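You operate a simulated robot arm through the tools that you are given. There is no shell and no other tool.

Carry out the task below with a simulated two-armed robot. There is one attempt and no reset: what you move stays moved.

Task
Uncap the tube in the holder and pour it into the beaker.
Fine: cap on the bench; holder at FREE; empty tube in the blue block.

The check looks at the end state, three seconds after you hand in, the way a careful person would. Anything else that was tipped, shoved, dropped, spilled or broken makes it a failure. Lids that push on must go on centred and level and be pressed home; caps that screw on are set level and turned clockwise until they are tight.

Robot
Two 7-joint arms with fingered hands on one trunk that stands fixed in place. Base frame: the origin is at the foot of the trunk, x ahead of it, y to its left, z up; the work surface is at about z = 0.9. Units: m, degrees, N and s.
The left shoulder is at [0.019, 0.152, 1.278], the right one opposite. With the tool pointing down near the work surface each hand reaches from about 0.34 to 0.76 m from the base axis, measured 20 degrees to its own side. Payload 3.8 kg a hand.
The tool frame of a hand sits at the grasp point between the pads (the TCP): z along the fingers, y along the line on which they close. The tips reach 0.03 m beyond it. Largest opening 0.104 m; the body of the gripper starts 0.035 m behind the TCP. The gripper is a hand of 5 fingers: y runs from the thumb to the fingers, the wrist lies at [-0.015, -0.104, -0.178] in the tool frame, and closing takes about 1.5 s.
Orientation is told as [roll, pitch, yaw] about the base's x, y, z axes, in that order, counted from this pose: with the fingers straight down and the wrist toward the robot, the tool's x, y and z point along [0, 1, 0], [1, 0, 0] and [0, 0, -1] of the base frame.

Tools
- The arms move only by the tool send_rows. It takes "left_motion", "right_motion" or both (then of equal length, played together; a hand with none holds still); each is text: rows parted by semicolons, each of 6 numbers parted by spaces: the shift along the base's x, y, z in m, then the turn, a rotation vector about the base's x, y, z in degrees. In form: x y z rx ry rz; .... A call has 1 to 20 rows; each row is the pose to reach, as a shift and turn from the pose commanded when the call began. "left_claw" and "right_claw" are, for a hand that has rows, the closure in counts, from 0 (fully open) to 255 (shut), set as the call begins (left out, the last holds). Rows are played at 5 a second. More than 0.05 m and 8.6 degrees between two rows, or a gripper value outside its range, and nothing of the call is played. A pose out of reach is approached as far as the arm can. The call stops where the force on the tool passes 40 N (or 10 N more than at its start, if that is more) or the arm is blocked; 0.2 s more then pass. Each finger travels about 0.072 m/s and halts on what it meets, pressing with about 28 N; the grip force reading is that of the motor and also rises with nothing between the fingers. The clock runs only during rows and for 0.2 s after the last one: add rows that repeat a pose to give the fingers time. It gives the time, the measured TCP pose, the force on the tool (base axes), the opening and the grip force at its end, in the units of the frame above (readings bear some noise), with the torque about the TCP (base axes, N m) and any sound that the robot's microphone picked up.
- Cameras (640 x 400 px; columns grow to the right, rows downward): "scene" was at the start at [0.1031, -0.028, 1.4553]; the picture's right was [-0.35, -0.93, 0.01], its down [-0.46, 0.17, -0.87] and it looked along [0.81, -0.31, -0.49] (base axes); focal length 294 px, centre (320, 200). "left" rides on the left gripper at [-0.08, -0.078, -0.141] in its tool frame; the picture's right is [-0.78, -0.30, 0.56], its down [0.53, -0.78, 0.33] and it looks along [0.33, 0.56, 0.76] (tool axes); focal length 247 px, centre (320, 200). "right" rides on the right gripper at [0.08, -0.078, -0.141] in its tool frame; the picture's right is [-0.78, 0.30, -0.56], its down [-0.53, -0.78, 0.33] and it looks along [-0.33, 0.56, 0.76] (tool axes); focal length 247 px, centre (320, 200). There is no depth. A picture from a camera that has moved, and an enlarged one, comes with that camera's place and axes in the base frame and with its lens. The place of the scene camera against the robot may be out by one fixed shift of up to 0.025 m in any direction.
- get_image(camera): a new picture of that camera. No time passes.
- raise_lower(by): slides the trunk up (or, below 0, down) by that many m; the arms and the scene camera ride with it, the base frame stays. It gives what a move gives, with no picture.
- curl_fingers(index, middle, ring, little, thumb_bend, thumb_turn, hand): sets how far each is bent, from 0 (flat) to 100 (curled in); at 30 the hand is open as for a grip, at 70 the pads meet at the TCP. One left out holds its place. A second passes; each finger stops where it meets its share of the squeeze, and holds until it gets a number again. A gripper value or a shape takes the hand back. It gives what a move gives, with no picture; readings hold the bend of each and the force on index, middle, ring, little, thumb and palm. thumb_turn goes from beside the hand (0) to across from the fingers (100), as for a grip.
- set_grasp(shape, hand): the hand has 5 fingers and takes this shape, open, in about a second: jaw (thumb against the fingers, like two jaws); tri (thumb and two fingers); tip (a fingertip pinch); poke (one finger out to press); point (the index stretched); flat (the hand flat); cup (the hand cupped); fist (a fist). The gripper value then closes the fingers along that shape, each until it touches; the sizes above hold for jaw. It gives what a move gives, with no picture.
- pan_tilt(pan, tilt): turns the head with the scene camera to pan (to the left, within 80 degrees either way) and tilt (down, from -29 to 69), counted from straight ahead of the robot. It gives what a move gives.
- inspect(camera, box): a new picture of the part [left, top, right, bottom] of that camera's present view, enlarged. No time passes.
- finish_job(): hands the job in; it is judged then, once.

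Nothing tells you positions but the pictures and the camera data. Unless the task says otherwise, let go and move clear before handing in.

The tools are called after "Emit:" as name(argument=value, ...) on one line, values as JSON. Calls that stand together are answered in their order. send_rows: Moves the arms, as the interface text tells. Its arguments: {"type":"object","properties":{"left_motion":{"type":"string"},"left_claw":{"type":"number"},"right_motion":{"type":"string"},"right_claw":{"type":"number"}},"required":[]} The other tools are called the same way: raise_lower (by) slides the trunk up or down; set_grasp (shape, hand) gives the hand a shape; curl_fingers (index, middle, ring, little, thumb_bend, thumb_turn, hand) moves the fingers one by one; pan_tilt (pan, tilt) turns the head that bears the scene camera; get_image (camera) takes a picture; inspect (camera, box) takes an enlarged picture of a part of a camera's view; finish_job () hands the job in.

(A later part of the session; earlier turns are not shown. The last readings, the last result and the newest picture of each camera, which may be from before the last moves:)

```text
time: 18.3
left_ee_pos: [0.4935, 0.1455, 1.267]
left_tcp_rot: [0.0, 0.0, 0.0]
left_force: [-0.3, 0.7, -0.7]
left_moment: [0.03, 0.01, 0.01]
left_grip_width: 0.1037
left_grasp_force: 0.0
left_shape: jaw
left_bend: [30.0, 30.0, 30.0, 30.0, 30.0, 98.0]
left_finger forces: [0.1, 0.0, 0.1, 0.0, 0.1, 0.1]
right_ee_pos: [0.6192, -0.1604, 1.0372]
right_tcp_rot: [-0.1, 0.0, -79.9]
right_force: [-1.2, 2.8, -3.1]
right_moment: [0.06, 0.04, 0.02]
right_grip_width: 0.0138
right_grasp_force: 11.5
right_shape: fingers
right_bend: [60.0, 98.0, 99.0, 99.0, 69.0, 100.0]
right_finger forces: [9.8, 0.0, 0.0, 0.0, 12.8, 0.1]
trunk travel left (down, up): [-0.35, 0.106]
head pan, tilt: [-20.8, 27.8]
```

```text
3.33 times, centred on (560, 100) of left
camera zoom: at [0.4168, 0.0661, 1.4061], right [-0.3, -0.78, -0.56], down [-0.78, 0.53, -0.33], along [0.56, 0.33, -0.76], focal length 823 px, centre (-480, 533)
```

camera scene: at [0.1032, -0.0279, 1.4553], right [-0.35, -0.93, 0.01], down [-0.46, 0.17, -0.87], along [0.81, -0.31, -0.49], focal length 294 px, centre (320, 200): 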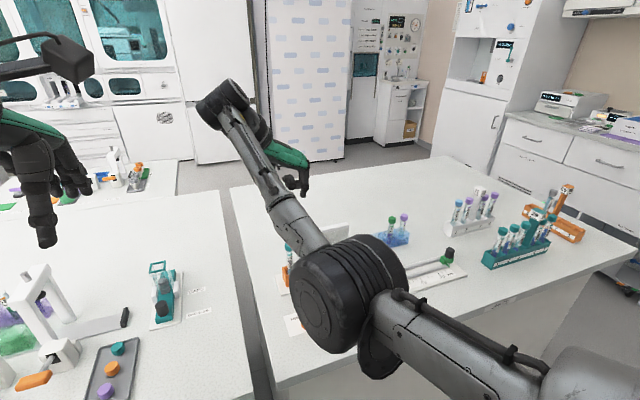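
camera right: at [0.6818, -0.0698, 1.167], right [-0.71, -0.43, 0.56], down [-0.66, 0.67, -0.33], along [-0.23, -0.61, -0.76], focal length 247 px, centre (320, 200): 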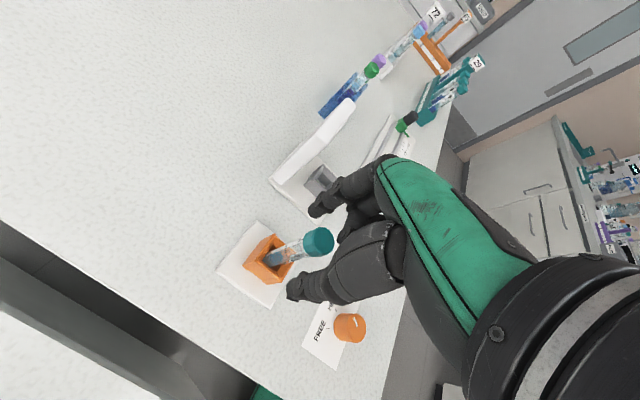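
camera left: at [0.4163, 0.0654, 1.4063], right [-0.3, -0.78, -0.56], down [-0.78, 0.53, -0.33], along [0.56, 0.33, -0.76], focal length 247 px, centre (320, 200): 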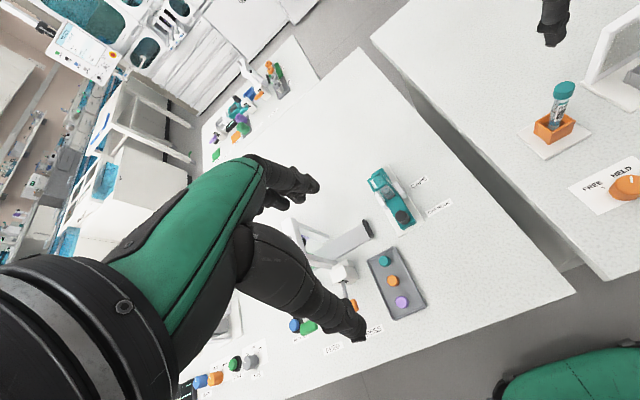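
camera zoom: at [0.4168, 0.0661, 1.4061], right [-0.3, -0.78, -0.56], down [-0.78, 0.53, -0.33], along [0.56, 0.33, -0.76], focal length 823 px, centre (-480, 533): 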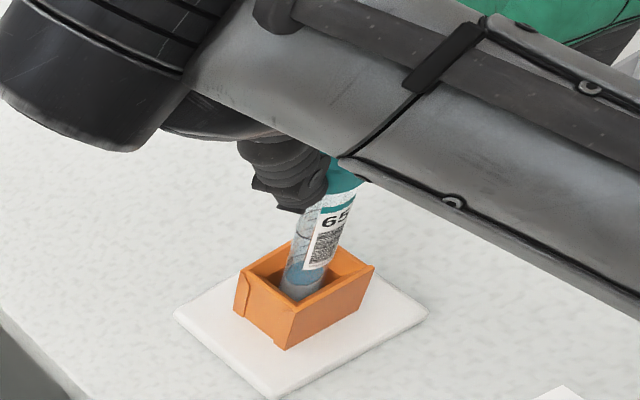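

The index is on the cap but the thumb tip is still just under its edge. I'll raise 6 mm more and re-grip.

Emit:
curl_fingers(hand="right", index=52, thumb_bend=52)

Emit:
send_rows(right_motion="0 0 0.006 0 0 0; 0 0 0.006 0 0 0")

Emit:
curl_fingers(hand="right", index=80, thumb_bend=80)

Emit:
inspect(camera="right", box=[230, 170, 390, 310])

Emit:
inspect(camera="left", box=[530, 60, 590, 130])

```text
time: 19.3
left_ee_pos: [0.4926, 0.1446, 1.2656]
left_tcp_rot: [0.0, -0.1, 0.0]
left_force: [0.5, -0.1, 0.7]
left_moment: [-0.01, -0.01, 0.0]
left_grip_width: 0.1036
left_grasp_force: 0.0
left_shape: jaw
left_bend: [30.0, 30.0, 30.0, 30.0, 30.0, 98.0]
left_finger forces: [0.1, 0.1, 0.1, 0.0, 0.0, 0.0]
right_ee_pos: [0.6194, -0.1609, 1.0391]
right_tcp_rot: [-0.1, 0.0, -79.9]
right_force: [-0.1, 0.7, -0.2]
right_moment: [0.0, 0.01, -0.01]
right_grip_width: 0.0462
right_grasp_force: 0.1
right_shape: fingers
right_bend: [52.0, 98.0, 99.0, 99.0, 52.0, 100.0]
right_finger forces: [0.0, 0.0, 0.0, 0.0, 0.1, 0.1]
trunk travel left (down, up): [-0.35, 0.106]
head pan, tilt: [-20.8, 27.8]
```

```text
time: 19.9
left_ee_pos: [0.4929, 0.1451, 1.2662]
left_tcp_rot: [0.1, -0.1, 0.0]
left_force: [-0.7, -0.1, -0.3]
left_moment: [0.01, 0.0, -0.01]
left_grip_width: 0.1038
left_grasp_force: 0.1
left_shape: jaw
left_bend: [30.0, 30.0, 30.0, 30.0, 30.0, 98.0]
left_finger forces: [0.0, 0.0, 0.0, 0.2, 0.0, 0.1]
right_ee_pos: [0.6196, -0.161, 1.0435]
right_tcp_rot: [0.1, 0.0, -79.9]
right_force: [-0.3, -0.1, 0.7]
right_moment: [-0.02, -0.03, 0.01]
right_grip_width: 0.046
right_grasp_force: 0.0
right_shape: fingers
right_bend: [52.0, 98.0, 99.0, 99.0, 52.0, 100.0]
right_finger forces: [0.0, 0.0, 0.0, 0.0, 0.0, 0.1]
trunk travel left (down, up): [-0.35, 0.106]
head pan, tilt: [-20.8, 27.8]
```

```text
time: 20.9
left_ee_pos: [0.494, 0.1447, 1.2661]
left_tcp_rot: [0.0, 0.1, 0.0]
left_force: [-0.2, -0.3, 0.6]
left_moment: [0.0, -0.02, 0.0]
left_grip_width: 0.1038
left_grasp_force: 0.0
left_shape: jaw
left_bend: [30.0, 30.0, 30.0, 30.0, 30.0, 98.0]
left_finger forces: [0.0, 0.0, 0.0, 0.0, 0.0, 0.0]
right_ee_pos: [0.6197, -0.1598, 1.044]
right_tcp_rot: [-0.1, 0.1, -79.8]
right_force: [-1.7, 1.8, -4.6]
right_moment: [0.03, 0.02, 0.0]
right_grip_width: 0.0135
right_grasp_force: 10.6
right_shape: fingers
right_bend: [60.0, 98.0, 99.0, 99.0, 69.0, 100.0]
right_finger forces: [9.8, 0.1, 0.0, 0.0, 12.5, 0.1]
trunk travel left (down, up): [-0.35, 0.106]
head pan, tilt: [-20.8, 27.8]
```

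```text
2.86 times, centred on (310, 240) of right
camera zoom: at [0.6834, -0.0693, 1.1854], right [-0.71, -0.43, 0.56], down [-0.66, 0.67, -0.33], along [-0.23, -0.61, -0.76], focal length 706 px, centre (349, 86)
```

zoom: 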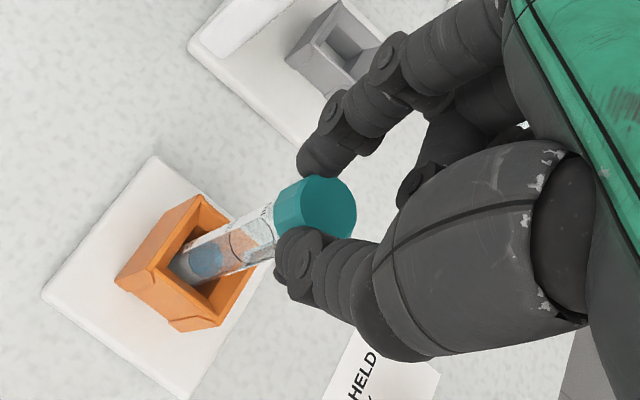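

```text
5.71 times, centred on (560, 95) of left
camera zoom: at [0.4168, 0.066, 1.4061], right [-0.3, -0.78, -0.56], down [-0.78, 0.53, -0.33], along [0.56, 0.33, -0.76], focal length 1411 px, centre (-1051, 800)
```

zoom: 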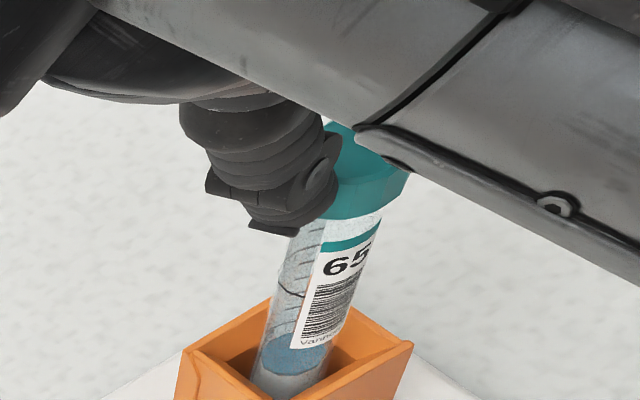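

Both fingers now hold the cap side. I'll twist counter-clockwise 64° with a slight rise and watch the torque.

Emit:
send_rows(right_motion="0 -0.0003 0.0001 0 0 8; 0.0001 -0.0005 0.0002 0 0 16; 0.0002 -0.0008 0.0003 0 0 24; 0.0003 -0.001 0.0004 0 0 32; 0.0005 -0.0013 0.0005 0 0 40; 0.0007 -0.0015 0.0006 0 0 48; 0.0009 -0.0017 0.0007 0 0 56; 0.0011 -0.0018 0.0008 0 0 64")

Emit:
get_image(camera="right")

Emit:
inspect(camera="left", box=[530, 60, 590, 130])

```text
time: 22.7
left_ee_pos: [0.4928, 0.1466, 1.2669]
left_tcp_rot: [0.0, 0.1, 0.0]
left_force: [-0.6, 0.0, 0.7]
left_moment: [0.0, 0.03, -0.02]
left_grip_width: 0.1036
left_grasp_force: 0.0
left_shape: jaw
left_bend: [30.0, 30.0, 30.0, 30.0, 30.0, 98.0]
left_finger forces: [0.0, 0.1, 0.0, 0.0, 0.0, 0.1]
right_ee_pos: [0.6199, -0.1604, 1.0469]
right_tcp_rot: [-0.1, -0.1, -15.8]
right_force: [2.4, 7.2, 3.0]
right_moment: [0.16, -0.01, -0.03]
right_grip_width: 0.0002
right_grasp_force: 0.0
right_shape: fingers
right_bend: [71.0, 98.0, 99.0, 99.0, 77.0, 97.0]
right_finger forces: [0.1, 0.0, 0.1, 0.0, 0.0, 0.0]
trunk travel left (down, up): [-0.35, 0.106]
head pan, tilt: [-20.8, 27.8]
```

```text
taken
camera right: at [0.566, -0.0621, 1.1879], right [0.07, -0.83, 0.56], down [-0.89, -0.3, -0.33], along [0.45, -0.47, -0.76], focal length 247 px, centre (320, 200)
```

right: 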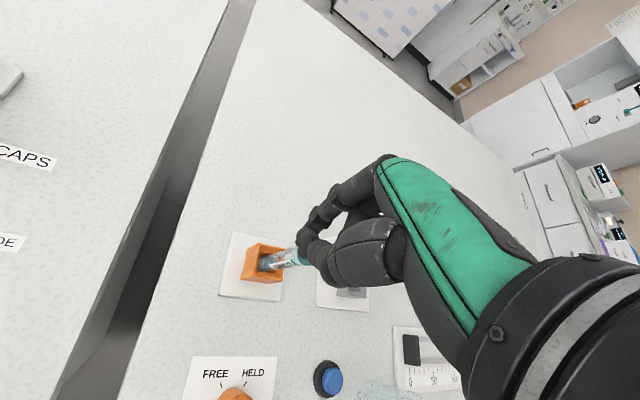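

```text
5.71 times, centred on (560, 95) of left
camera zoom: at [0.416, 0.0667, 1.4065], right [-0.3, -0.78, -0.56], down [-0.78, 0.53, -0.33], along [0.56, 0.33, -0.76], focal length 1411 px, centre (-1051, 800)
```

zoom: 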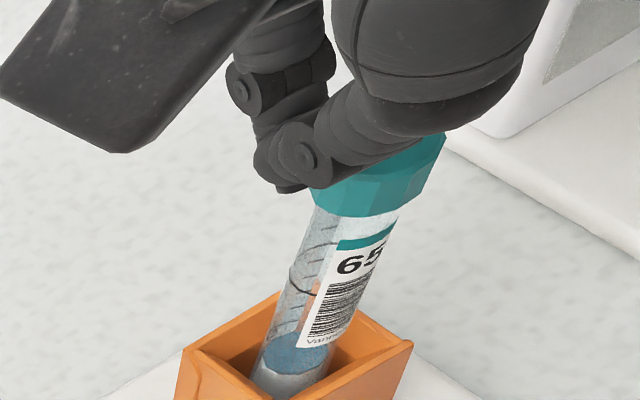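

The fingers slipped off the side of the cap. I'll back off, rise, open, and re-measure the cap centre.

Emit:
send_rows(right_motion="0 0.004 0.002 0 0 0; 0 0.004 0.03 0 0 0; 0 0 0.06 0 0 0; 0 0 0.06 0 0 0")

Emit:
curl_fingers(hand="right", index=50, thumb_bend=50)

Emit:
inspect(camera="right", box=[220, 180, 380, 340])

Emit:
inspect(camera="left", box=[520, 20, 620, 140])

```text
time: 23.7
left_ee_pos: [0.4938, 0.1452, 1.2664]
left_tcp_rot: [0.0, -0.1, -0.2]
left_force: [-1.1, 1.0, 0.0]
left_moment: [0.02, 0.01, 0.0]
left_grip_width: 0.1039
left_grasp_force: 0.0
left_shape: jaw
left_bend: [30.0, 30.0, 30.0, 30.0, 30.0, 98.0]
left_finger forces: [0.0, 0.0, 0.1, 0.0, 0.1, 0.1]
right_ee_pos: [0.6198, -0.1617, 1.1055]
right_tcp_rot: [0.1, 0.0, -15.9]
right_force: [-0.3, 0.5, -0.1]
right_moment: [0.0, -0.02, -0.02]
right_grip_width: 0.0
right_grasp_force: 0.0
right_shape: fingers
right_bend: [71.0, 98.0, 99.0, 99.0, 77.0, 98.0]
right_finger forces: [0.0, 0.0, 0.1, 0.1, 0.0, 0.0]
trunk travel left (down, up): [-0.35, 0.106]
head pan, tilt: [-20.8, 27.8]
```

```text
time: 24.7
left_ee_pos: [0.4928, 0.1444, 1.2667]
left_tcp_rot: [0.1, -0.1, 0.0]
left_force: [0.5, -1.1, 0.2]
left_moment: [0.01, -0.02, -0.01]
left_grip_width: 0.1038
left_grasp_force: 0.2
left_shape: jaw
left_bend: [30.0, 30.0, 30.0, 30.0, 30.0, 98.0]
left_finger forces: [0.1, 0.0, 0.1, 0.0, 0.1, 0.0]
right_ee_pos: [0.6211, -0.1615, 1.106]
right_tcp_rot: [-0.1, 0.0, -15.9]
right_force: [0.0, 0.2, -0.3]
right_moment: [0.04, -0.02, -0.03]
right_grip_width: 0.0513
right_grasp_force: 0.0
right_shape: fingers
right_bend: [50.0, 98.0, 99.0, 99.0, 50.0, 100.0]
right_finger forces: [0.0, 0.1, 0.0, 0.1, 0.1, 0.0]
trunk travel left (down, up): [-0.35, 0.106]
head pan, tilt: [-20.8, 27.8]
```

```text
2.50 times, centred on (300, 260) of right
camera zoom: at [0.5665, -0.0635, 1.2471], right [0.07, -0.83, 0.56], down [-0.89, -0.3, -0.33], along [0.44, -0.47, -0.76], focal length 617 px, centre (370, 50)
```

zoom: 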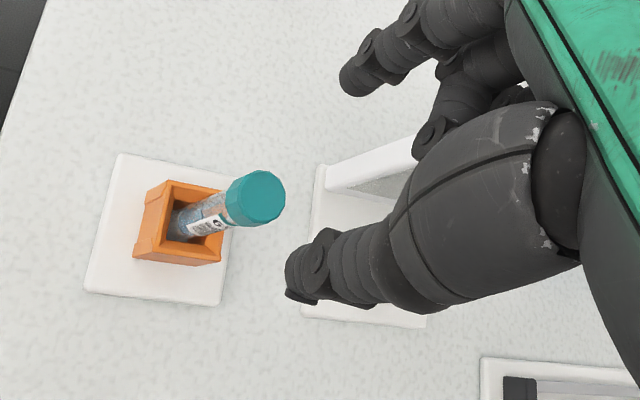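

```text
3.33 times, centred on (570, 80) of left
camera zoom: at [0.4163, 0.0655, 1.4063], right [-0.3, -0.78, -0.56], down [-0.78, 0.53, -0.33], along [0.56, 0.33, -0.76], focal length 823 px, centre (-513, 600)
```

zoom: 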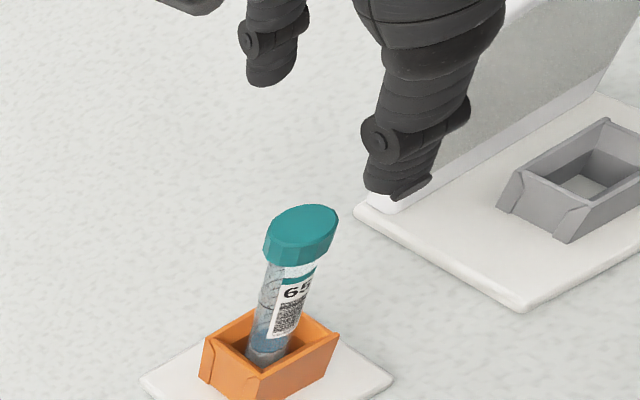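

The tube is unharmed. I'll close the pinch in free air here and view it from both cameras to find where the fingertips meet relative to the TCP.

Emit:
curl_fingers(hand="right", index=66, thumb_bend=66)

Emit:
inspect(camera="right", box=[220, 180, 380, 340])

Emit:
inspect(camera="left", box=[540, 10, 620, 120])

Emit:
inspect(camera="scene", box=[260, 200, 340, 270])

```text
time: 25.7
left_ee_pos: [0.4936, 0.145, 1.2673]
left_tcp_rot: [0.0, 0.0, 0.0]
left_force: [-0.6, -0.4, 0.4]
left_moment: [0.01, 0.02, -0.02]
left_grip_width: 0.1038
left_grasp_force: 0.0
left_shape: jaw
left_bend: [30.0, 30.0, 30.0, 30.0, 30.0, 98.0]
left_finger forces: [0.0, 0.0, 0.0, 0.1, 0.0, 0.0]
right_ee_pos: [0.6205, -0.1624, 1.1047]
right_tcp_rot: [0.0, 0.0, -15.9]
right_force: [0.0, -1.2, 0.5]
right_moment: [-0.01, -0.01, -0.01]
right_grip_width: 0.0114
right_grasp_force: 0.2
right_shape: fingers
right_bend: [66.0, 98.0, 99.0, 99.0, 66.0, 100.0]
right_finger forces: [0.0, 0.0, 0.1, 0.0, 0.0, 0.0]
trunk travel left (down, up): [-0.35, 0.106]
head pan, tilt: [-20.8, 27.8]
```

```text
2.50 times, centred on (300, 260) of right
camera zoom: at [0.5665, -0.0635, 1.2471], right [0.07, -0.83, 0.56], down [-0.89, -0.3, -0.33], along [0.44, -0.47, -0.76], focal length 617 px, centre (370, 50)
```

zoom: 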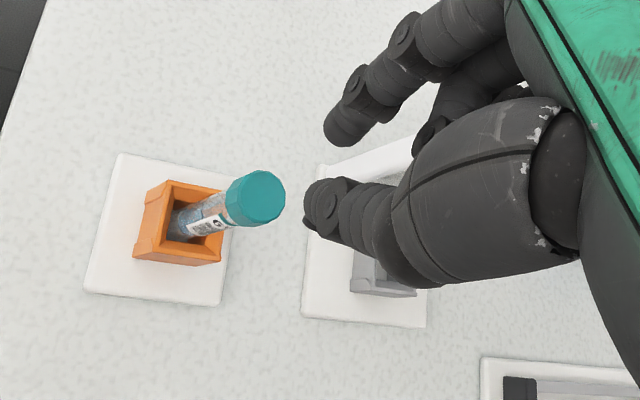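

```text
3.64 times, centred on (580, 65) of left
camera zoom: at [0.4163, 0.0655, 1.4063], right [-0.3, -0.78, -0.56], down [-0.78, 0.53, -0.33], along [0.56, 0.33, -0.76], focal length 898 px, centre (-626, 691)
```

zoom: 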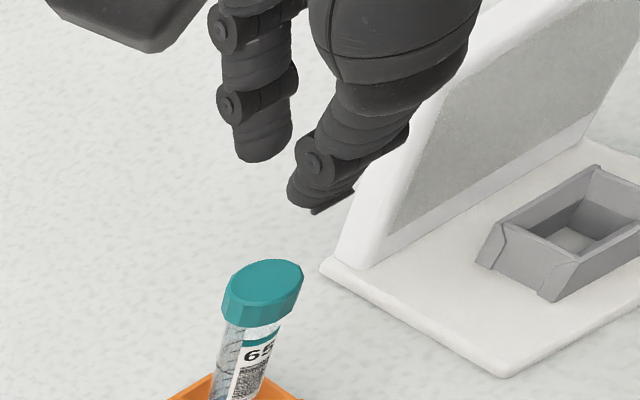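

```text
5.71 times, centred on (300, 235) of scene
camera zoom: at [0.1032, -0.0278, 1.4553], right [-0.35, -0.93, 0.01], down [-0.46, 0.17, -0.87], along [0.81, -0.31, -0.49], focal length 1683 px, centre (434, 0)
```

zoom: 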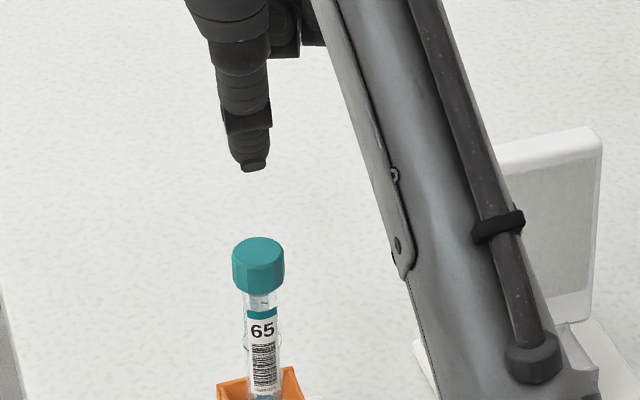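

From the left and scene views the cap axis is at about (0.6175, -0.1625), so the earlier pinch was 2 to 3 mm off and rolled out. A three-finger grasp will be more stable, so I'll preview it in the air.

Emit:
set_grasp(hand="right", shape="tri")

Emit:
curl_fingers(hand="right", index=62, middle=62, thumb_bend=62)

Emit:
inspect(camera="right", box=[220, 180, 380, 340])

Emit:
inspect(camera="left", box=[540, 10, 620, 120])

Emit:
inspect(camera="scene", box=[260, 200, 340, 270])

```text
time: 26.6
left_ee_pos: [0.4931, 0.1459, 1.2669]
left_tcp_rot: [0.0, 0.0, 0.0]
left_force: [-0.6, -0.2, 0.4]
left_moment: [0.0, -0.01, 0.03]
left_grip_width: 0.1035
left_grasp_force: 0.0
left_shape: jaw
left_bend: [30.0, 30.0, 30.0, 30.0, 30.0, 98.0]
left_finger forces: [0.0, 0.1, 0.0, 0.0, 0.0, 0.0]
right_ee_pos: [0.6206, -0.162, 1.105]
right_tcp_rot: [-0.1, 0.0, -15.9]
right_force: [0.9, 0.0, -0.4]
right_moment: [-0.02, -0.02, -0.01]
right_grip_width: 0.1037
right_grasp_force: 0.0
right_shape: tri
right_bend: [30.0, 30.0, 99.0, 99.0, 30.0, 98.0]
right_finger forces: [0.1, 0.0, 0.1, 0.0, 0.1, 0.0]
trunk travel left (down, up): [-0.35, 0.106]
head pan, tilt: [-20.8, 27.8]
```

```text
time: 27.6
left_ee_pos: [0.4932, 0.1453, 1.2667]
left_tcp_rot: [0.0, 0.0, 0.1]
left_force: [0.7, -0.2, -0.5]
left_moment: [-0.01, -0.03, -0.01]
left_grip_width: 0.1036
left_grasp_force: 0.2
left_shape: jaw
left_bend: [30.0, 30.0, 30.0, 30.0, 30.0, 98.0]
left_finger forces: [0.0, 0.0, 0.0, 0.0, 0.1, 0.0]
right_ee_pos: [0.6208, -0.162, 1.1049]
right_tcp_rot: [0.0, 0.0, -15.9]
right_force: [0.2, -0.5, 0.1]
right_moment: [0.0, -0.02, -0.01]
right_grip_width: 0.0216
right_grasp_force: 0.0
right_shape: fingers
right_bend: [62.0, 62.0, 99.0, 99.0, 62.0, 98.0]
right_finger forces: [0.1, 0.0, 0.0, 0.0, 0.0, 0.0]
trunk travel left (down, up): [-0.35, 0.106]
head pan, tilt: [-20.8, 27.8]
```

```text
2.50 times, centred on (300, 260) of right
camera zoom: at [0.5666, -0.0635, 1.2471], right [0.07, -0.83, 0.56], down [-0.89, -0.3, -0.33], along [0.44, -0.47, -0.76], focal length 617 px, centre (370, 50)
```

zoom: 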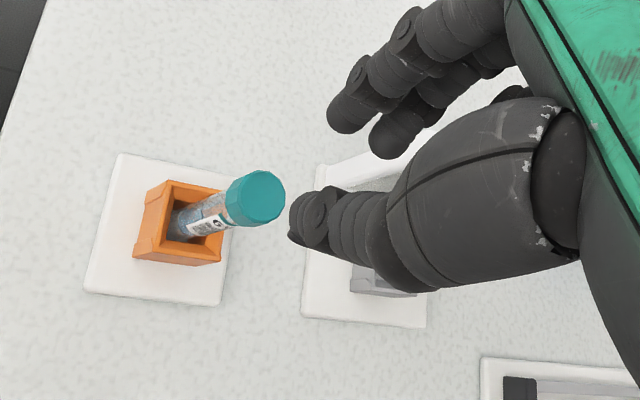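

```text
3.64 times, centred on (580, 65) of left
camera zoom: at [0.4163, 0.0655, 1.4063], right [-0.3, -0.78, -0.56], down [-0.78, 0.53, -0.33], along [0.56, 0.33, -0.76], focal length 898 px, centre (-626, 691)
```

zoom: 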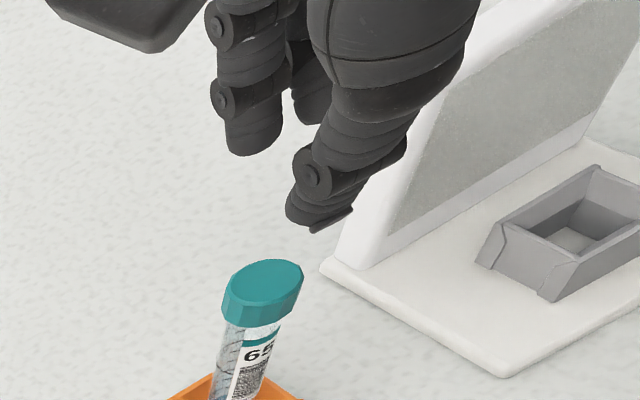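

```text
5.71 times, centred on (300, 235) of scene
camera zoom: at [0.1032, -0.0277, 1.4553], right [-0.35, -0.93, 0.01], down [-0.46, 0.17, -0.87], along [0.81, -0.31, -0.49], focal length 1683 px, centre (434, 0)
```

zoom: 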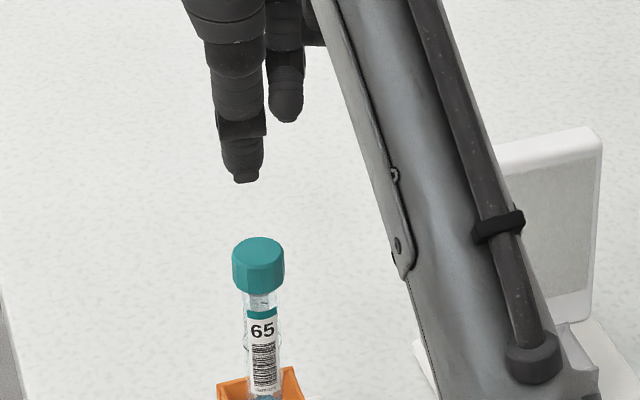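

Emit:
set_grasp(hand="right", shape="tip")

Emit:
curl_fingers(hand="right", index=60, thumb_bend=60)

Emit:
send_rows(right_motion="0 0 0 0 0 0; 0 0 0 0 0 0", right_claw=200)

Emit:
send_rows(right_motion="0 0 0 0 0 0; 0 0 0 0 0 0; 0 0 0 0 0 0; 0 0 0 0 0 0; 0 0 0 0 0 0", right_claw=120)

```text
time: 28.5
left_ee_pos: [0.4921, 0.1462, 1.2658]
left_tcp_rot: [0.0, 0.1, 0.0]
left_force: [0.2, 1.0, 0.8]
left_moment: [-0.01, 0.02, -0.01]
left_grip_width: 0.1038
left_grasp_force: 0.1
left_shape: jaw
left_bend: [30.0, 30.0, 30.0, 30.0, 30.0, 98.0]
left_finger forces: [0.0, 0.0, 0.0, 0.2, 0.1, 0.0]
right_ee_pos: [0.6203, -0.1627, 1.1045]
right_tcp_rot: [0.0, 0.0, -15.8]
right_force: [-0.7, 0.1, 0.2]
right_moment: [0.01, -0.01, -0.01]
right_grip_width: 0.1037
right_grasp_force: 0.0
right_shape: tip
right_bend: [30.0, 98.0, 99.0, 99.0, 30.0, 98.0]
right_finger forces: [0.0, 0.1, 0.0, 0.0, 0.0, 0.0]
trunk travel left (down, up): [-0.35, 0.106]
head pan, tilt: [-20.8, 27.8]
```

```text
time: 29.5
left_ee_pos: [0.4942, 0.1453, 1.2663]
left_tcp_rot: [0.0, -0.1, 0.0]
left_force: [-0.6, -0.3, 0.0]
left_moment: [-0.02, -0.01, 0.0]
left_grip_width: 0.1036
left_grasp_force: 0.0
left_shape: jaw
left_bend: [30.0, 30.0, 30.0, 30.0, 30.0, 98.0]
left_finger forces: [0.0, 0.0, 0.1, 0.0, 0.1, 0.0]
right_ee_pos: [0.6209, -0.1626, 1.106]
right_tcp_rot: [0.0, 0.0, -15.9]
right_force: [-0.5, 0.3, 0.2]
right_moment: [0.02, 0.02, 0.02]
right_grip_width: 0.0264
right_grasp_force: 0.1
right_shape: fingers
right_bend: [60.0, 98.0, 99.0, 99.0, 60.0, 98.0]
right_finger forces: [0.0, 0.0, 0.1, 0.0, 0.0, 0.1]
trunk travel left (down, up): [-0.35, 0.106]
head pan, tilt: [-20.8, 27.8]
```

```text
time: 30.1
left_ee_pos: [0.4926, 0.1444, 1.2666]
left_tcp_rot: [0.1, 0.0, 0.0]
left_force: [-0.7, 0.1, 0.3]
left_moment: [0.02, 0.05, 0.0]
left_grip_width: 0.1036
left_grasp_force: 0.0
left_shape: jaw
left_bend: [30.0, 30.0, 30.0, 30.0, 30.0, 98.0]
left_finger forces: [0.0, 0.0, 0.1, 0.0, 0.0, 0.1]
right_ee_pos: [0.6205, -0.1619, 1.1043]
right_tcp_rot: [0.0, 0.0, -15.9]
right_force: [0.4, -0.1, -0.1]
right_moment: [-0.01, -0.01, -0.04]
right_grip_width: 0.022
right_grasp_force: 0.0
right_shape: tip
right_bend: [73.0, 98.0, 99.0, 99.0, 74.0, 100.0]
right_finger forces: [0.0, 0.1, 0.0, 0.0, 0.0, 0.1]
trunk travel left (down, up): [-0.35, 0.106]
head pan, tilt: [-20.8, 27.8]
```

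```text
time: 31.3
left_ee_pos: [0.4929, 0.1457, 1.2668]
left_tcp_rot: [0.1, 0.0, 0.1]
left_force: [0.2, 0.2, -0.4]
left_moment: [-0.01, 0.02, 0.03]
left_grip_width: 0.1038
left_grasp_force: 0.1
left_shape: jaw
left_bend: [30.0, 30.0, 30.0, 30.0, 30.0, 98.0]
left_finger forces: [0.1, 0.1, 0.0, 0.0, 0.0, 0.0]
right_ee_pos: [0.6205, -0.1614, 1.1056]
right_tcp_rot: [0.0, 0.0, -15.9]
right_force: [0.6, -0.2, 0.2]
right_moment: [0.0, -0.01, -0.02]
right_grip_width: 0.0544
right_grasp_force: 0.1
right_shape: tip
right_bend: [73.0, 98.0, 99.0, 99.0, 68.0, 100.0]
right_finger forces: [0.0, 0.0, 0.0, 0.0, 0.0, 0.1]
trunk travel left (down, up): [-0.35, 0.106]
head pan, tilt: [-20.8, 27.8]
```

The claw keeps the tip shape, so I can pre-close with the finger bends and then squeeze harder with the claw. I'll re-approach at yaw -80 with the corrected centre.

Emit:
curl_fingers(hand="right", index=52, thumb_bend=52)

Emit:
send_rows(right_motion="-0.001 0 0 0 0 -8; -0.002 0 0 0 0 -16; -0.003 0 0 0 0 -24; -0.004 0.001 0 0 0 -32; -0.004 0.0015 0 0 0 -40; -0.004 0.0015 0 0 0 -48; -0.004 0.0015 0 0 0 -56; -0.004 0.0015 0 0 0 -64; -0.004 0.0015 -0.03 0 0 -64; -0.004 0.0015 -0.045 0 0 -64; -0.004 0.0015 -0.058 0 0 -64; -0.004 0.0015 -0.058 0 0 -64")

Emit:
inspect(camera="right", box=[230, 170, 390, 310])

Emit:
inspect(camera="left", box=[530, 60, 590, 130])

Emit:
inspect(camera="scene", box=[260, 210, 340, 280])

```text
time: 32.3
left_ee_pos: [0.493, 0.1453, 1.2668]
left_tcp_rot: [0.0, 0.1, 0.1]
left_force: [-0.5, 0.5, 0.3]
left_moment: [0.02, 0.03, 0.02]
left_grip_width: 0.1038
left_grasp_force: 0.1
left_shape: jaw
left_bend: [30.0, 30.0, 30.0, 30.0, 30.0, 98.0]
left_finger forces: [0.0, 0.0, 0.0, 0.0, 0.0, 0.1]
right_ee_pos: [0.62, -0.1626, 1.1059]
right_tcp_rot: [0.0, 0.1, -15.8]
right_force: [-0.8, -0.5, -0.9]
right_moment: [0.01, -0.03, -0.01]
right_grip_width: 0.046
right_grasp_force: 0.0
right_shape: fingers
right_bend: [52.0, 98.0, 99.0, 99.0, 52.0, 100.0]
right_finger forces: [0.0, 0.0, 0.0, 0.0, 0.0, 0.0]
trunk travel left (down, up): [-0.35, 0.106]
head pan, tilt: [-20.8, 27.8]
```

```text
time: 34.9
left_ee_pos: [0.4939, 0.1454, 1.2662]
left_tcp_rot: [0.0, 0.1, 0.0]
left_force: [0.2, -0.4, -0.3]
left_moment: [0.01, 0.02, 0.02]
left_grip_width: 0.1039
left_grasp_force: 0.0
left_shape: jaw
left_bend: [30.0, 30.0, 30.0, 30.0, 30.0, 98.0]
left_finger forces: [0.0, 0.1, 0.0, 0.0, 0.0, 0.1]
right_ee_pos: [0.6165, -0.161, 1.0473]
right_tcp_rot: [0.0, 0.0, -80.0]
right_force: [0.0, -0.4, -0.9]
right_moment: [0.0, 0.02, 0.01]
right_grip_width: 0.0462
right_grasp_force: 0.0
right_shape: fingers
right_bend: [52.0, 98.0, 99.0, 99.0, 52.0, 100.0]
right_finger forces: [0.1, 0.0, 0.0, 0.0, 0.1, 0.1]
trunk travel left (down, up): [-0.35, 0.106]
head pan, tilt: [-20.8, 27.8]
```

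```text
2.86 times, centred on (310, 240) of right
camera zoom: at [0.6803, -0.0697, 1.1888], right [-0.71, -0.43, 0.56], down [-0.66, 0.67, -0.33], along [-0.23, -0.61, -0.76], focal length 706 px, centre (349, 86)
```

zoom: 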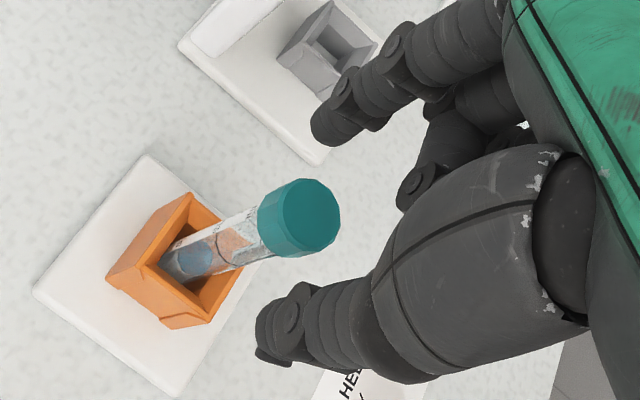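

```text
5.71 times, centred on (560, 95) of left
camera zoom: at [0.4163, 0.0655, 1.4063], right [-0.3, -0.78, -0.56], down [-0.78, 0.53, -0.33], along [0.56, 0.33, -0.76], focal length 1411 px, centre (-1051, 800)
```

zoom: 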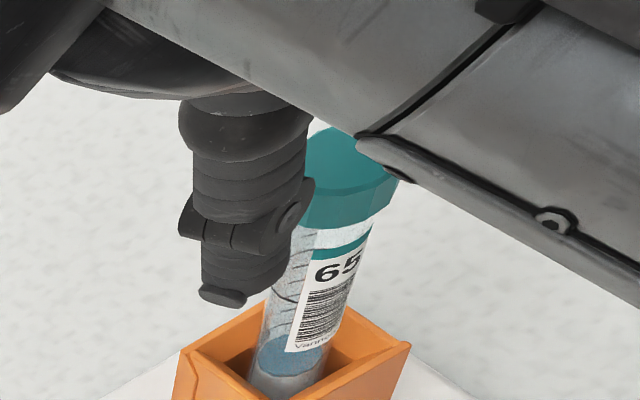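

```text
5.71 times, centred on (300, 245) of scene
camera zoom: at [0.1032, -0.0278, 1.4553], right [-0.35, -0.93, 0.01], down [-0.46, 0.17, -0.87], along [0.81, -0.31, -0.49], focal length 1683 px, centre (434, -57)
```

zoom: 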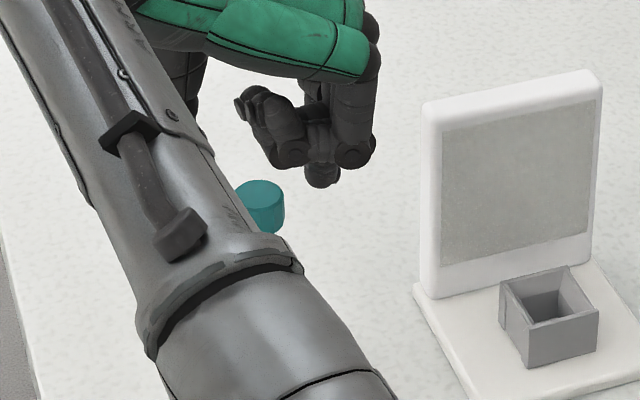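

The alignment now looks consistent across the views. I'll close and check the bends.

Emit:
curl_fingers(hand="right", index=80, thumb_bend=80)

Emit:
send_rows(right_motion="0 0 0 0 0 0; 0 0 0 0 0 0; 0 0 0 0 0 0", right_claw=255)

Emit:
inspect(camera="right", box=[230, 170, 390, 310])

Emit:
inspect(camera="left", box=[530, 60, 590, 130])

```text
time: 35.9
left_ee_pos: [0.4939, 0.1461, 1.2668]
left_tcp_rot: [0.1, 0.0, -0.1]
left_force: [-0.2, 0.1, 0.1]
left_moment: [-0.02, -0.01, -0.03]
left_grip_width: 0.1037
left_grasp_force: 0.2
left_shape: jaw
left_bend: [30.0, 30.0, 30.0, 30.0, 30.0, 98.0]
left_finger forces: [0.1, 0.0, 0.0, 0.1, 0.0, 0.1]
right_ee_pos: [0.6165, -0.1602, 1.0476]
right_tcp_rot: [-0.2, 0.1, -79.8]
right_force: [-1.0, 1.8, -3.6]
right_moment: [-0.01, 0.08, -0.04]
right_grip_width: 0.0154
right_grasp_force: 11.2
right_shape: fingers
right_bend: [60.0, 98.0, 99.0, 99.0, 69.0, 100.0]
right_finger forces: [10.6, 0.0, 0.0, 0.0, 11.5, 0.0]
trunk travel left (down, up): [-0.35, 0.106]
head pan, tilt: [-20.8, 27.8]
```

```text
time: 36.7
left_ee_pos: [0.4908, 0.1444, 1.2668]
left_tcp_rot: [0.0, 0.0, 0.0]
left_force: [0.0, -0.2, 0.1]
left_moment: [0.01, -0.06, 0.01]
left_grip_width: 0.1038
left_grasp_force: 0.0
left_shape: jaw
left_bend: [30.0, 30.0, 30.0, 30.0, 30.0, 98.0]
left_finger forces: [0.0, 0.0, 0.0, 0.0, 0.0, 0.0]
right_ee_pos: [0.6152, -0.1634, 1.0508]
right_tcp_rot: [0.3, -0.2, -80.1]
right_force: [0.8, -3.3, 11.0]
right_moment: [-0.17, -0.08, 0.01]
right_grip_width: 0.0059
right_grasp_force: 27.7
right_shape: tip
right_bend: [71.0, 100.0, 100.0, 100.0, 75.0, 100.0]
right_finger forces: [0.1, 0.0, 0.0, 0.0, 0.1, 0.0]
trunk travel left (down, up): [-0.35, 0.106]
head pan, tilt: [-20.8, 27.8]
```

```text
2.86 times, centred on (310, 240) of right
camera zoom: at [0.6791, -0.0717, 1.1923], right [-0.72, -0.42, 0.55], down [-0.66, 0.67, -0.34], along [-0.23, -0.61, -0.76], focal length 706 px, centre (349, 86)
```

zoom: 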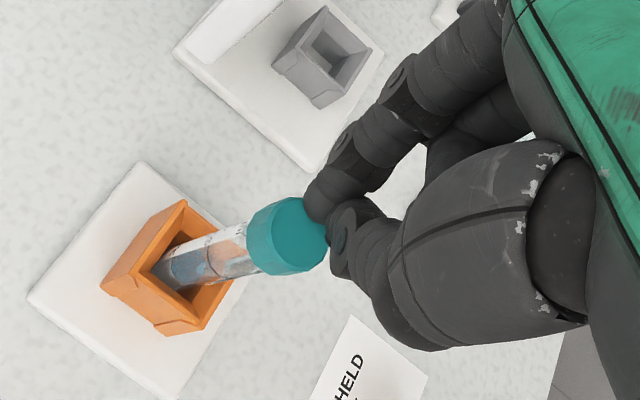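

```text
5.71 times, centred on (560, 95) of left
camera zoom: at [0.4147, 0.0641, 1.4071], right [-0.3, -0.78, -0.56], down [-0.78, 0.54, -0.33], along [0.56, 0.33, -0.76], focal length 1411 px, centre (-1051, 800)
```

zoom: 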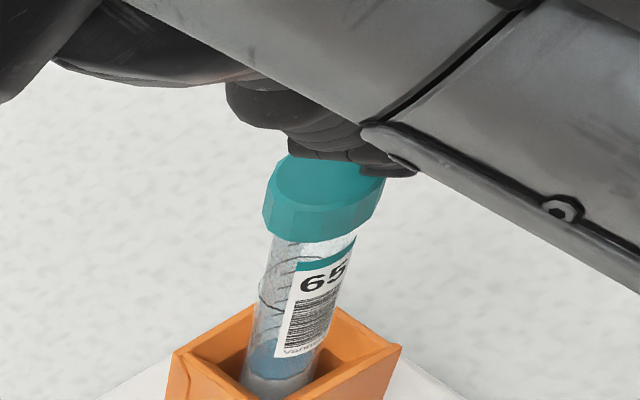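

Switching to the claw made the fingertips slide off over the top of the cap. I'll lift, open, re-check the tube, and re-grip with a y shift to balance the fingers, using finger bends only.

Emit:
send_rows(right_motion="0 0 0.02 0 0 0; 0 0 0.05 0 0 0; 0 0 0.05 0 0 0")

Emit:
curl_fingers(hand="right", index=52, middle=98, ring=99, little=99, thumb_bend=52)

Emit:
inspect(camera="left", box=[510, 30, 610, 160])

Emit:
inspect(camera="right", box=[200, 170, 360, 310])

```text
time: 37.5
left_ee_pos: [0.4928, 0.1444, 1.2658]
left_tcp_rot: [0.0, -0.1, 0.0]
left_force: [0.5, -0.2, 0.3]
left_moment: [-0.02, 0.0, -0.03]
left_grip_width: 0.1034
left_grasp_force: 0.0
left_shape: jaw
left_bend: [30.0, 30.0, 30.0, 30.0, 30.0, 98.0]
left_finger forces: [0.0, 0.0, 0.0, 0.1, 0.0, 0.0]
right_ee_pos: [0.617, -0.1603, 1.0971]
right_tcp_rot: [-0.1, 0.0, -79.9]
right_force: [-0.7, 0.3, 0.4]
right_moment: [0.04, 0.0, 0.02]
right_grip_width: 0.0053
right_grasp_force: 27.5
right_shape: tip
right_bend: [73.0, 100.0, 100.0, 100.0, 78.0, 100.0]
right_finger forces: [0.0, 0.1, 0.0, 0.0, 0.0, 0.0]
trunk travel left (down, up): [-0.35, 0.106]
head pan, tilt: [-20.8, 27.8]
```

```text
time: 38.5
left_ee_pos: [0.4934, 0.1447, 1.2665]
left_tcp_rot: [0.1, -0.1, -0.1]
left_force: [-0.3, 0.1, -0.1]
left_moment: [0.0, 0.02, -0.02]
left_grip_width: 0.1038
left_grasp_force: 0.1
left_shape: jaw
left_bend: [30.0, 30.0, 30.0, 30.0, 30.0, 98.0]
left_finger forces: [0.1, 0.1, 0.1, 0.0, 0.1, 0.0]
right_ee_pos: [0.6165, -0.1614, 1.0978]
right_tcp_rot: [0.0, 0.0, -79.9]
right_force: [0.4, -0.9, -0.3]
right_moment: [-0.03, -0.01, 0.0]
right_grip_width: 0.046
right_grasp_force: 0.0
right_shape: fingers
right_bend: [52.0, 98.0, 99.0, 99.0, 52.0, 100.0]
right_finger forces: [0.0, 0.0, 0.0, 0.0, 0.1, 0.0]
trunk travel left (down, up): [-0.35, 0.106]
head pan, tilt: [-20.8, 27.8]
```

```text
3.08 times, centred on (560, 95) of left
camera zoom: at [0.4162, 0.0655, 1.4063], right [-0.3, -0.78, -0.56], down [-0.78, 0.53, -0.33], along [0.56, 0.33, -0.76], focal length 760 px, centre (-418, 523)
```

zoom: 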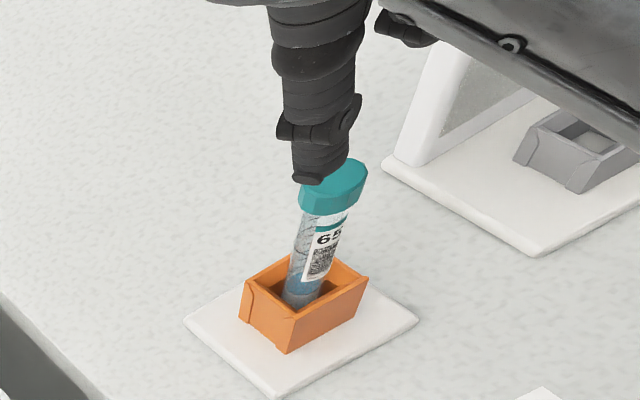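

```text
2.86 times, centred on (280, 240) of right
camera zoom: at [0.6801, -0.0701, 1.2391], right [-0.71, -0.43, 0.56], down [-0.66, 0.67, -0.33], along [-0.23, -0.61, -0.76], focal length 706 px, centre (434, 86)
```

zoom: 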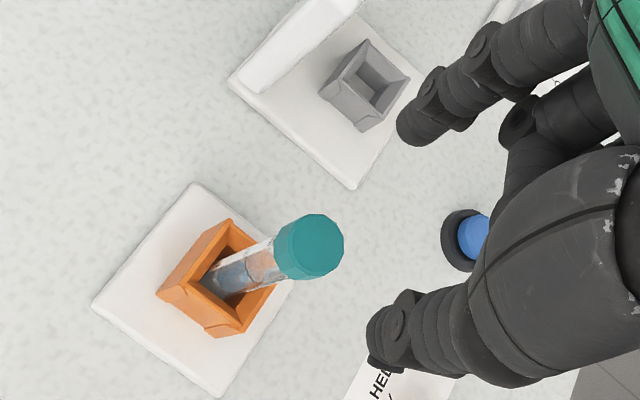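

The tube is intact and upright. I'm re-gripping with the shift and a slightly lower tool height.

Emit:
send_rows(right_motion="0 -0.003 -0.02 0 0 0; 0 -0.003 -0.04 0 0 0; 0 -0.003 -0.057 0 0 0; 0 -0.003 -0.057 0 0 0")

Emit:
curl_fingers(hand="right", index=80, thumb_bend=80)

Emit:
inspect(camera="right", box=[230, 170, 390, 310])

Emit:
inspect(camera="left", box=[530, 60, 590, 130])

```text
time: 39.5
left_ee_pos: [0.4923, 0.1452, 1.2651]
left_tcp_rot: [-0.1, -0.1, 0.1]
left_force: [-0.4, 0.3, -0.1]
left_moment: [-0.02, 0.01, 0.0]
left_grip_width: 0.1036
left_grasp_force: 0.0
left_shape: jaw
left_bend: [30.0, 30.0, 30.0, 30.0, 30.0, 98.0]
left_finger forces: [0.0, 0.0, 0.0, 0.1, 0.1, 0.0]
right_ee_pos: [0.6161, -0.1645, 1.0407]
right_tcp_rot: [0.0, 0.2, -79.9]
right_force: [-0.3, 0.8, -0.2]
right_moment: [0.06, -0.02, 0.02]
right_grip_width: 0.0463
right_grasp_force: 0.0
right_shape: fingers
right_bend: [52.0, 98.0, 99.0, 99.0, 52.0, 100.0]
right_finger forces: [0.1, 0.1, 0.1, 0.1, 0.1, 0.0]
trunk travel left (down, up): [-0.35, 0.106]
head pan, tilt: [-20.8, 27.8]
```

```text
time: 40.5
left_ee_pos: [0.4932, 0.1459, 1.2654]
left_tcp_rot: [0.0, 0.0, 0.0]
left_force: [0.4, 0.8, 1.2]
left_moment: [0.03, 0.01, -0.01]
left_grip_width: 0.1038
left_grasp_force: 0.0
left_shape: jaw
left_bend: [30.0, 30.0, 30.0, 30.0, 30.0, 98.0]
left_finger forces: [0.0, 0.0, 0.0, 0.1, 0.1, 0.1]
right_ee_pos: [0.6156, -0.1622, 1.0404]
right_tcp_rot: [0.0, -0.1, -79.8]
right_force: [-2.4, 2.2, -6.6]
right_moment: [0.02, 0.04, -0.02]
right_grip_width: 0.0119
right_grasp_force: 9.6
right_shape: fingers
right_bend: [71.0, 98.0, 99.0, 99.0, 70.0, 100.0]
right_finger forces: [9.2, 0.1, 0.1, 0.0, 10.3, 0.0]
trunk travel left (down, up): [-0.35, 0.106]
head pan, tilt: [-20.8, 27.8]
```

```text
2.86 times, centred on (310, 240) of right
camera zoom: at [0.6801, -0.0729, 1.1813], right [-0.71, -0.43, 0.56], down [-0.66, 0.67, -0.33], along [-0.23, -0.61, -0.76], focal length 706 px, centre (349, 86)
```

zoom: 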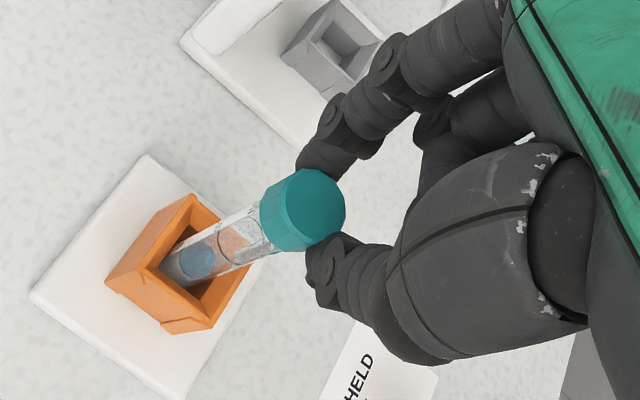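

```text
5.71 times, centred on (560, 95) of left
camera zoom: at [0.4167, 0.0658, 1.4061], right [-0.3, -0.78, -0.56], down [-0.78, 0.53, -0.33], along [0.56, 0.33, -0.76], focal length 1411 px, centre (-1051, 800)
```

zoom: 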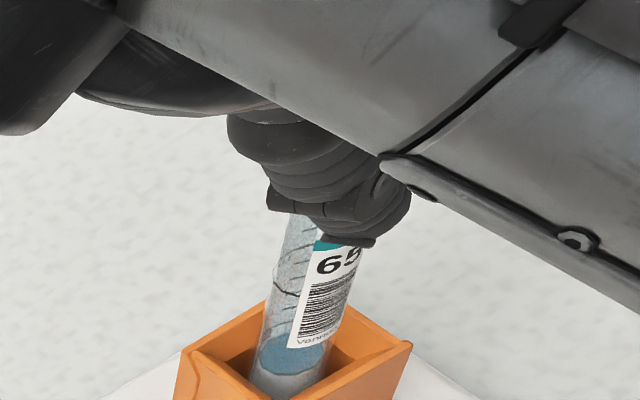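

The fingers landed on the near (-x) side of the cap this time. Putting the contact evidence together, the axis is nearer (0.6195, -0.1645), so I'll adjust and re-grip.

Emit:
curl_fingers(hand="right", index=52, thumb_bend=52)

Emit:
send_rows(right_motion="0.002 0 0.003 0 0 0; 0.0035 0.0008 0.004 0 0 0; 0.0035 0.0008 0.004 0 0 0")

Emit:
curl_fingers(hand="right", index=80, thumb_bend=80)

Emit:
inspect(camera="right", box=[230, 170, 390, 310])

Emit:
inspect(camera="left", box=[530, 60, 590, 130])

```text
time: 41.5
left_ee_pos: [0.4937, 0.1453, 1.2663]
left_tcp_rot: [-0.1, 0.0, 0.1]
left_force: [-1.0, 0.2, -0.1]
left_moment: [0.0, 0.0, 0.04]
left_grip_width: 0.1036
left_grasp_force: 0.1
left_shape: jaw
left_bend: [30.0, 30.0, 30.0, 30.0, 30.0, 98.0]
left_finger forces: [0.0, 0.0, 0.1, 0.0, 0.0, 0.0]
right_ee_pos: [0.6166, -0.1654, 1.0402]
right_tcp_rot: [0.0, 0.0, -79.9]
right_force: [-0.1, 1.0, 0.2]
right_moment: [0.0, 0.0, 0.0]
right_grip_width: 0.0462
right_grasp_force: 0.1
right_shape: fingers
right_bend: [52.0, 98.0, 99.0, 99.0, 52.0, 100.0]
right_finger forces: [0.0, 0.0, 0.1, 0.0, 0.1, 0.0]
trunk travel left (down, up): [-0.35, 0.106]
head pan, tilt: [-20.8, 27.8]
```

```text
time: 42.3
left_ee_pos: [0.4937, 0.1437, 1.2656]
left_tcp_rot: [0.1, 0.1, -0.1]
left_force: [-0.4, -0.7, 0.3]
left_moment: [0.0, -0.01, -0.03]
left_grip_width: 0.1039
left_grasp_force: 0.1
left_shape: jaw
left_bend: [30.0, 30.0, 30.0, 30.0, 30.0, 98.0]
left_finger forces: [0.1, 0.0, 0.0, 0.1, 0.0, 0.1]
right_ee_pos: [0.6194, -0.1636, 1.0445]
right_tcp_rot: [0.0, 0.0, -79.9]
right_force: [-0.4, -0.2, 0.5]
right_moment: [-0.01, -0.03, -0.07]
right_grip_width: 0.0464
right_grasp_force: 0.1
right_shape: fingers
right_bend: [52.0, 98.0, 99.0, 99.0, 52.0, 100.0]
right_finger forces: [0.0, 0.1, 0.0, 0.0, 0.0, 0.0]
trunk travel left (down, up): [-0.35, 0.106]
head pan, tilt: [-20.8, 27.8]
```

```text
time: 43.3
left_ee_pos: [0.4937, 0.1462, 1.2666]
left_tcp_rot: [-0.1, -0.1, 0.0]
left_force: [-0.9, -0.5, -0.5]
left_moment: [0.0, 0.0, -0.02]
left_grip_width: 0.1037
left_grasp_force: 0.1
left_shape: jaw
left_bend: [30.0, 30.0, 30.0, 30.0, 30.0, 98.0]
left_finger forces: [0.0, 0.1, 0.1, 0.0, 0.0, 0.0]
right_ee_pos: [0.6201, -0.1623, 1.0442]
right_tcp_rot: [-0.1, 0.0, -79.9]
right_force: [-1.7, 2.2, -5.2]
right_moment: [0.06, 0.01, -0.07]
right_grip_width: 0.0148
right_grasp_force: 11.8
right_shape: fingers
right_bend: [71.0, 98.0, 99.0, 99.0, 68.0, 100.0]
right_finger forces: [9.9, 0.0, 0.0, 0.1, 13.3, 0.0]
trunk travel left (down, up): [-0.35, 0.106]
head pan, tilt: [-20.8, 27.8]
```

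```text
2.86 times, centred on (310, 240) of right
camera zoom: at [0.6837, -0.0714, 1.1852], right [-0.71, -0.43, 0.56], down [-0.66, 0.67, -0.33], along [-0.23, -0.61, -0.76], focal length 706 px, centre (349, 86)
```

zoom: 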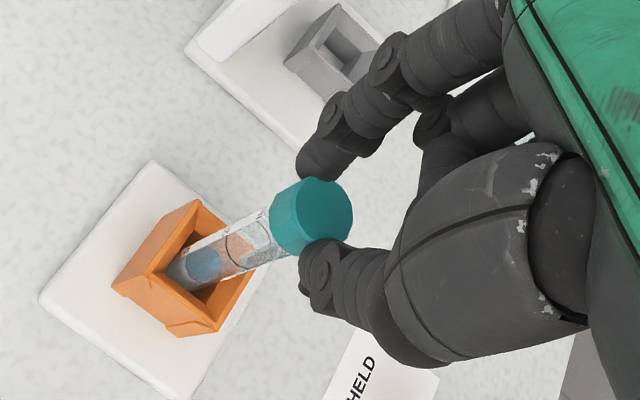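

```text
5.71 times, centred on (560, 95) of left
camera zoom: at [0.4168, 0.0661, 1.4061], right [-0.3, -0.78, -0.56], down [-0.78, 0.53, -0.33], along [0.56, 0.33, -0.76], focal length 1411 px, centre (-1051, 800)
```

zoom: 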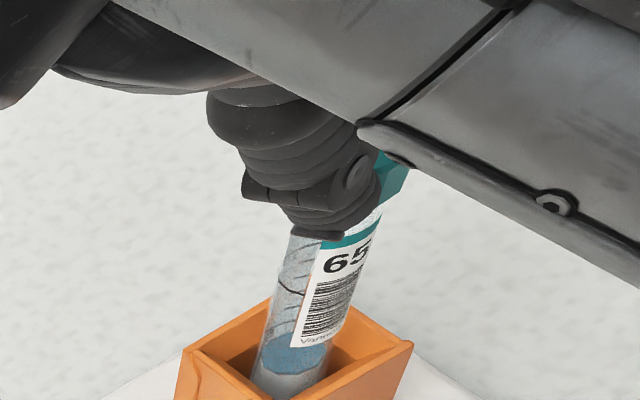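

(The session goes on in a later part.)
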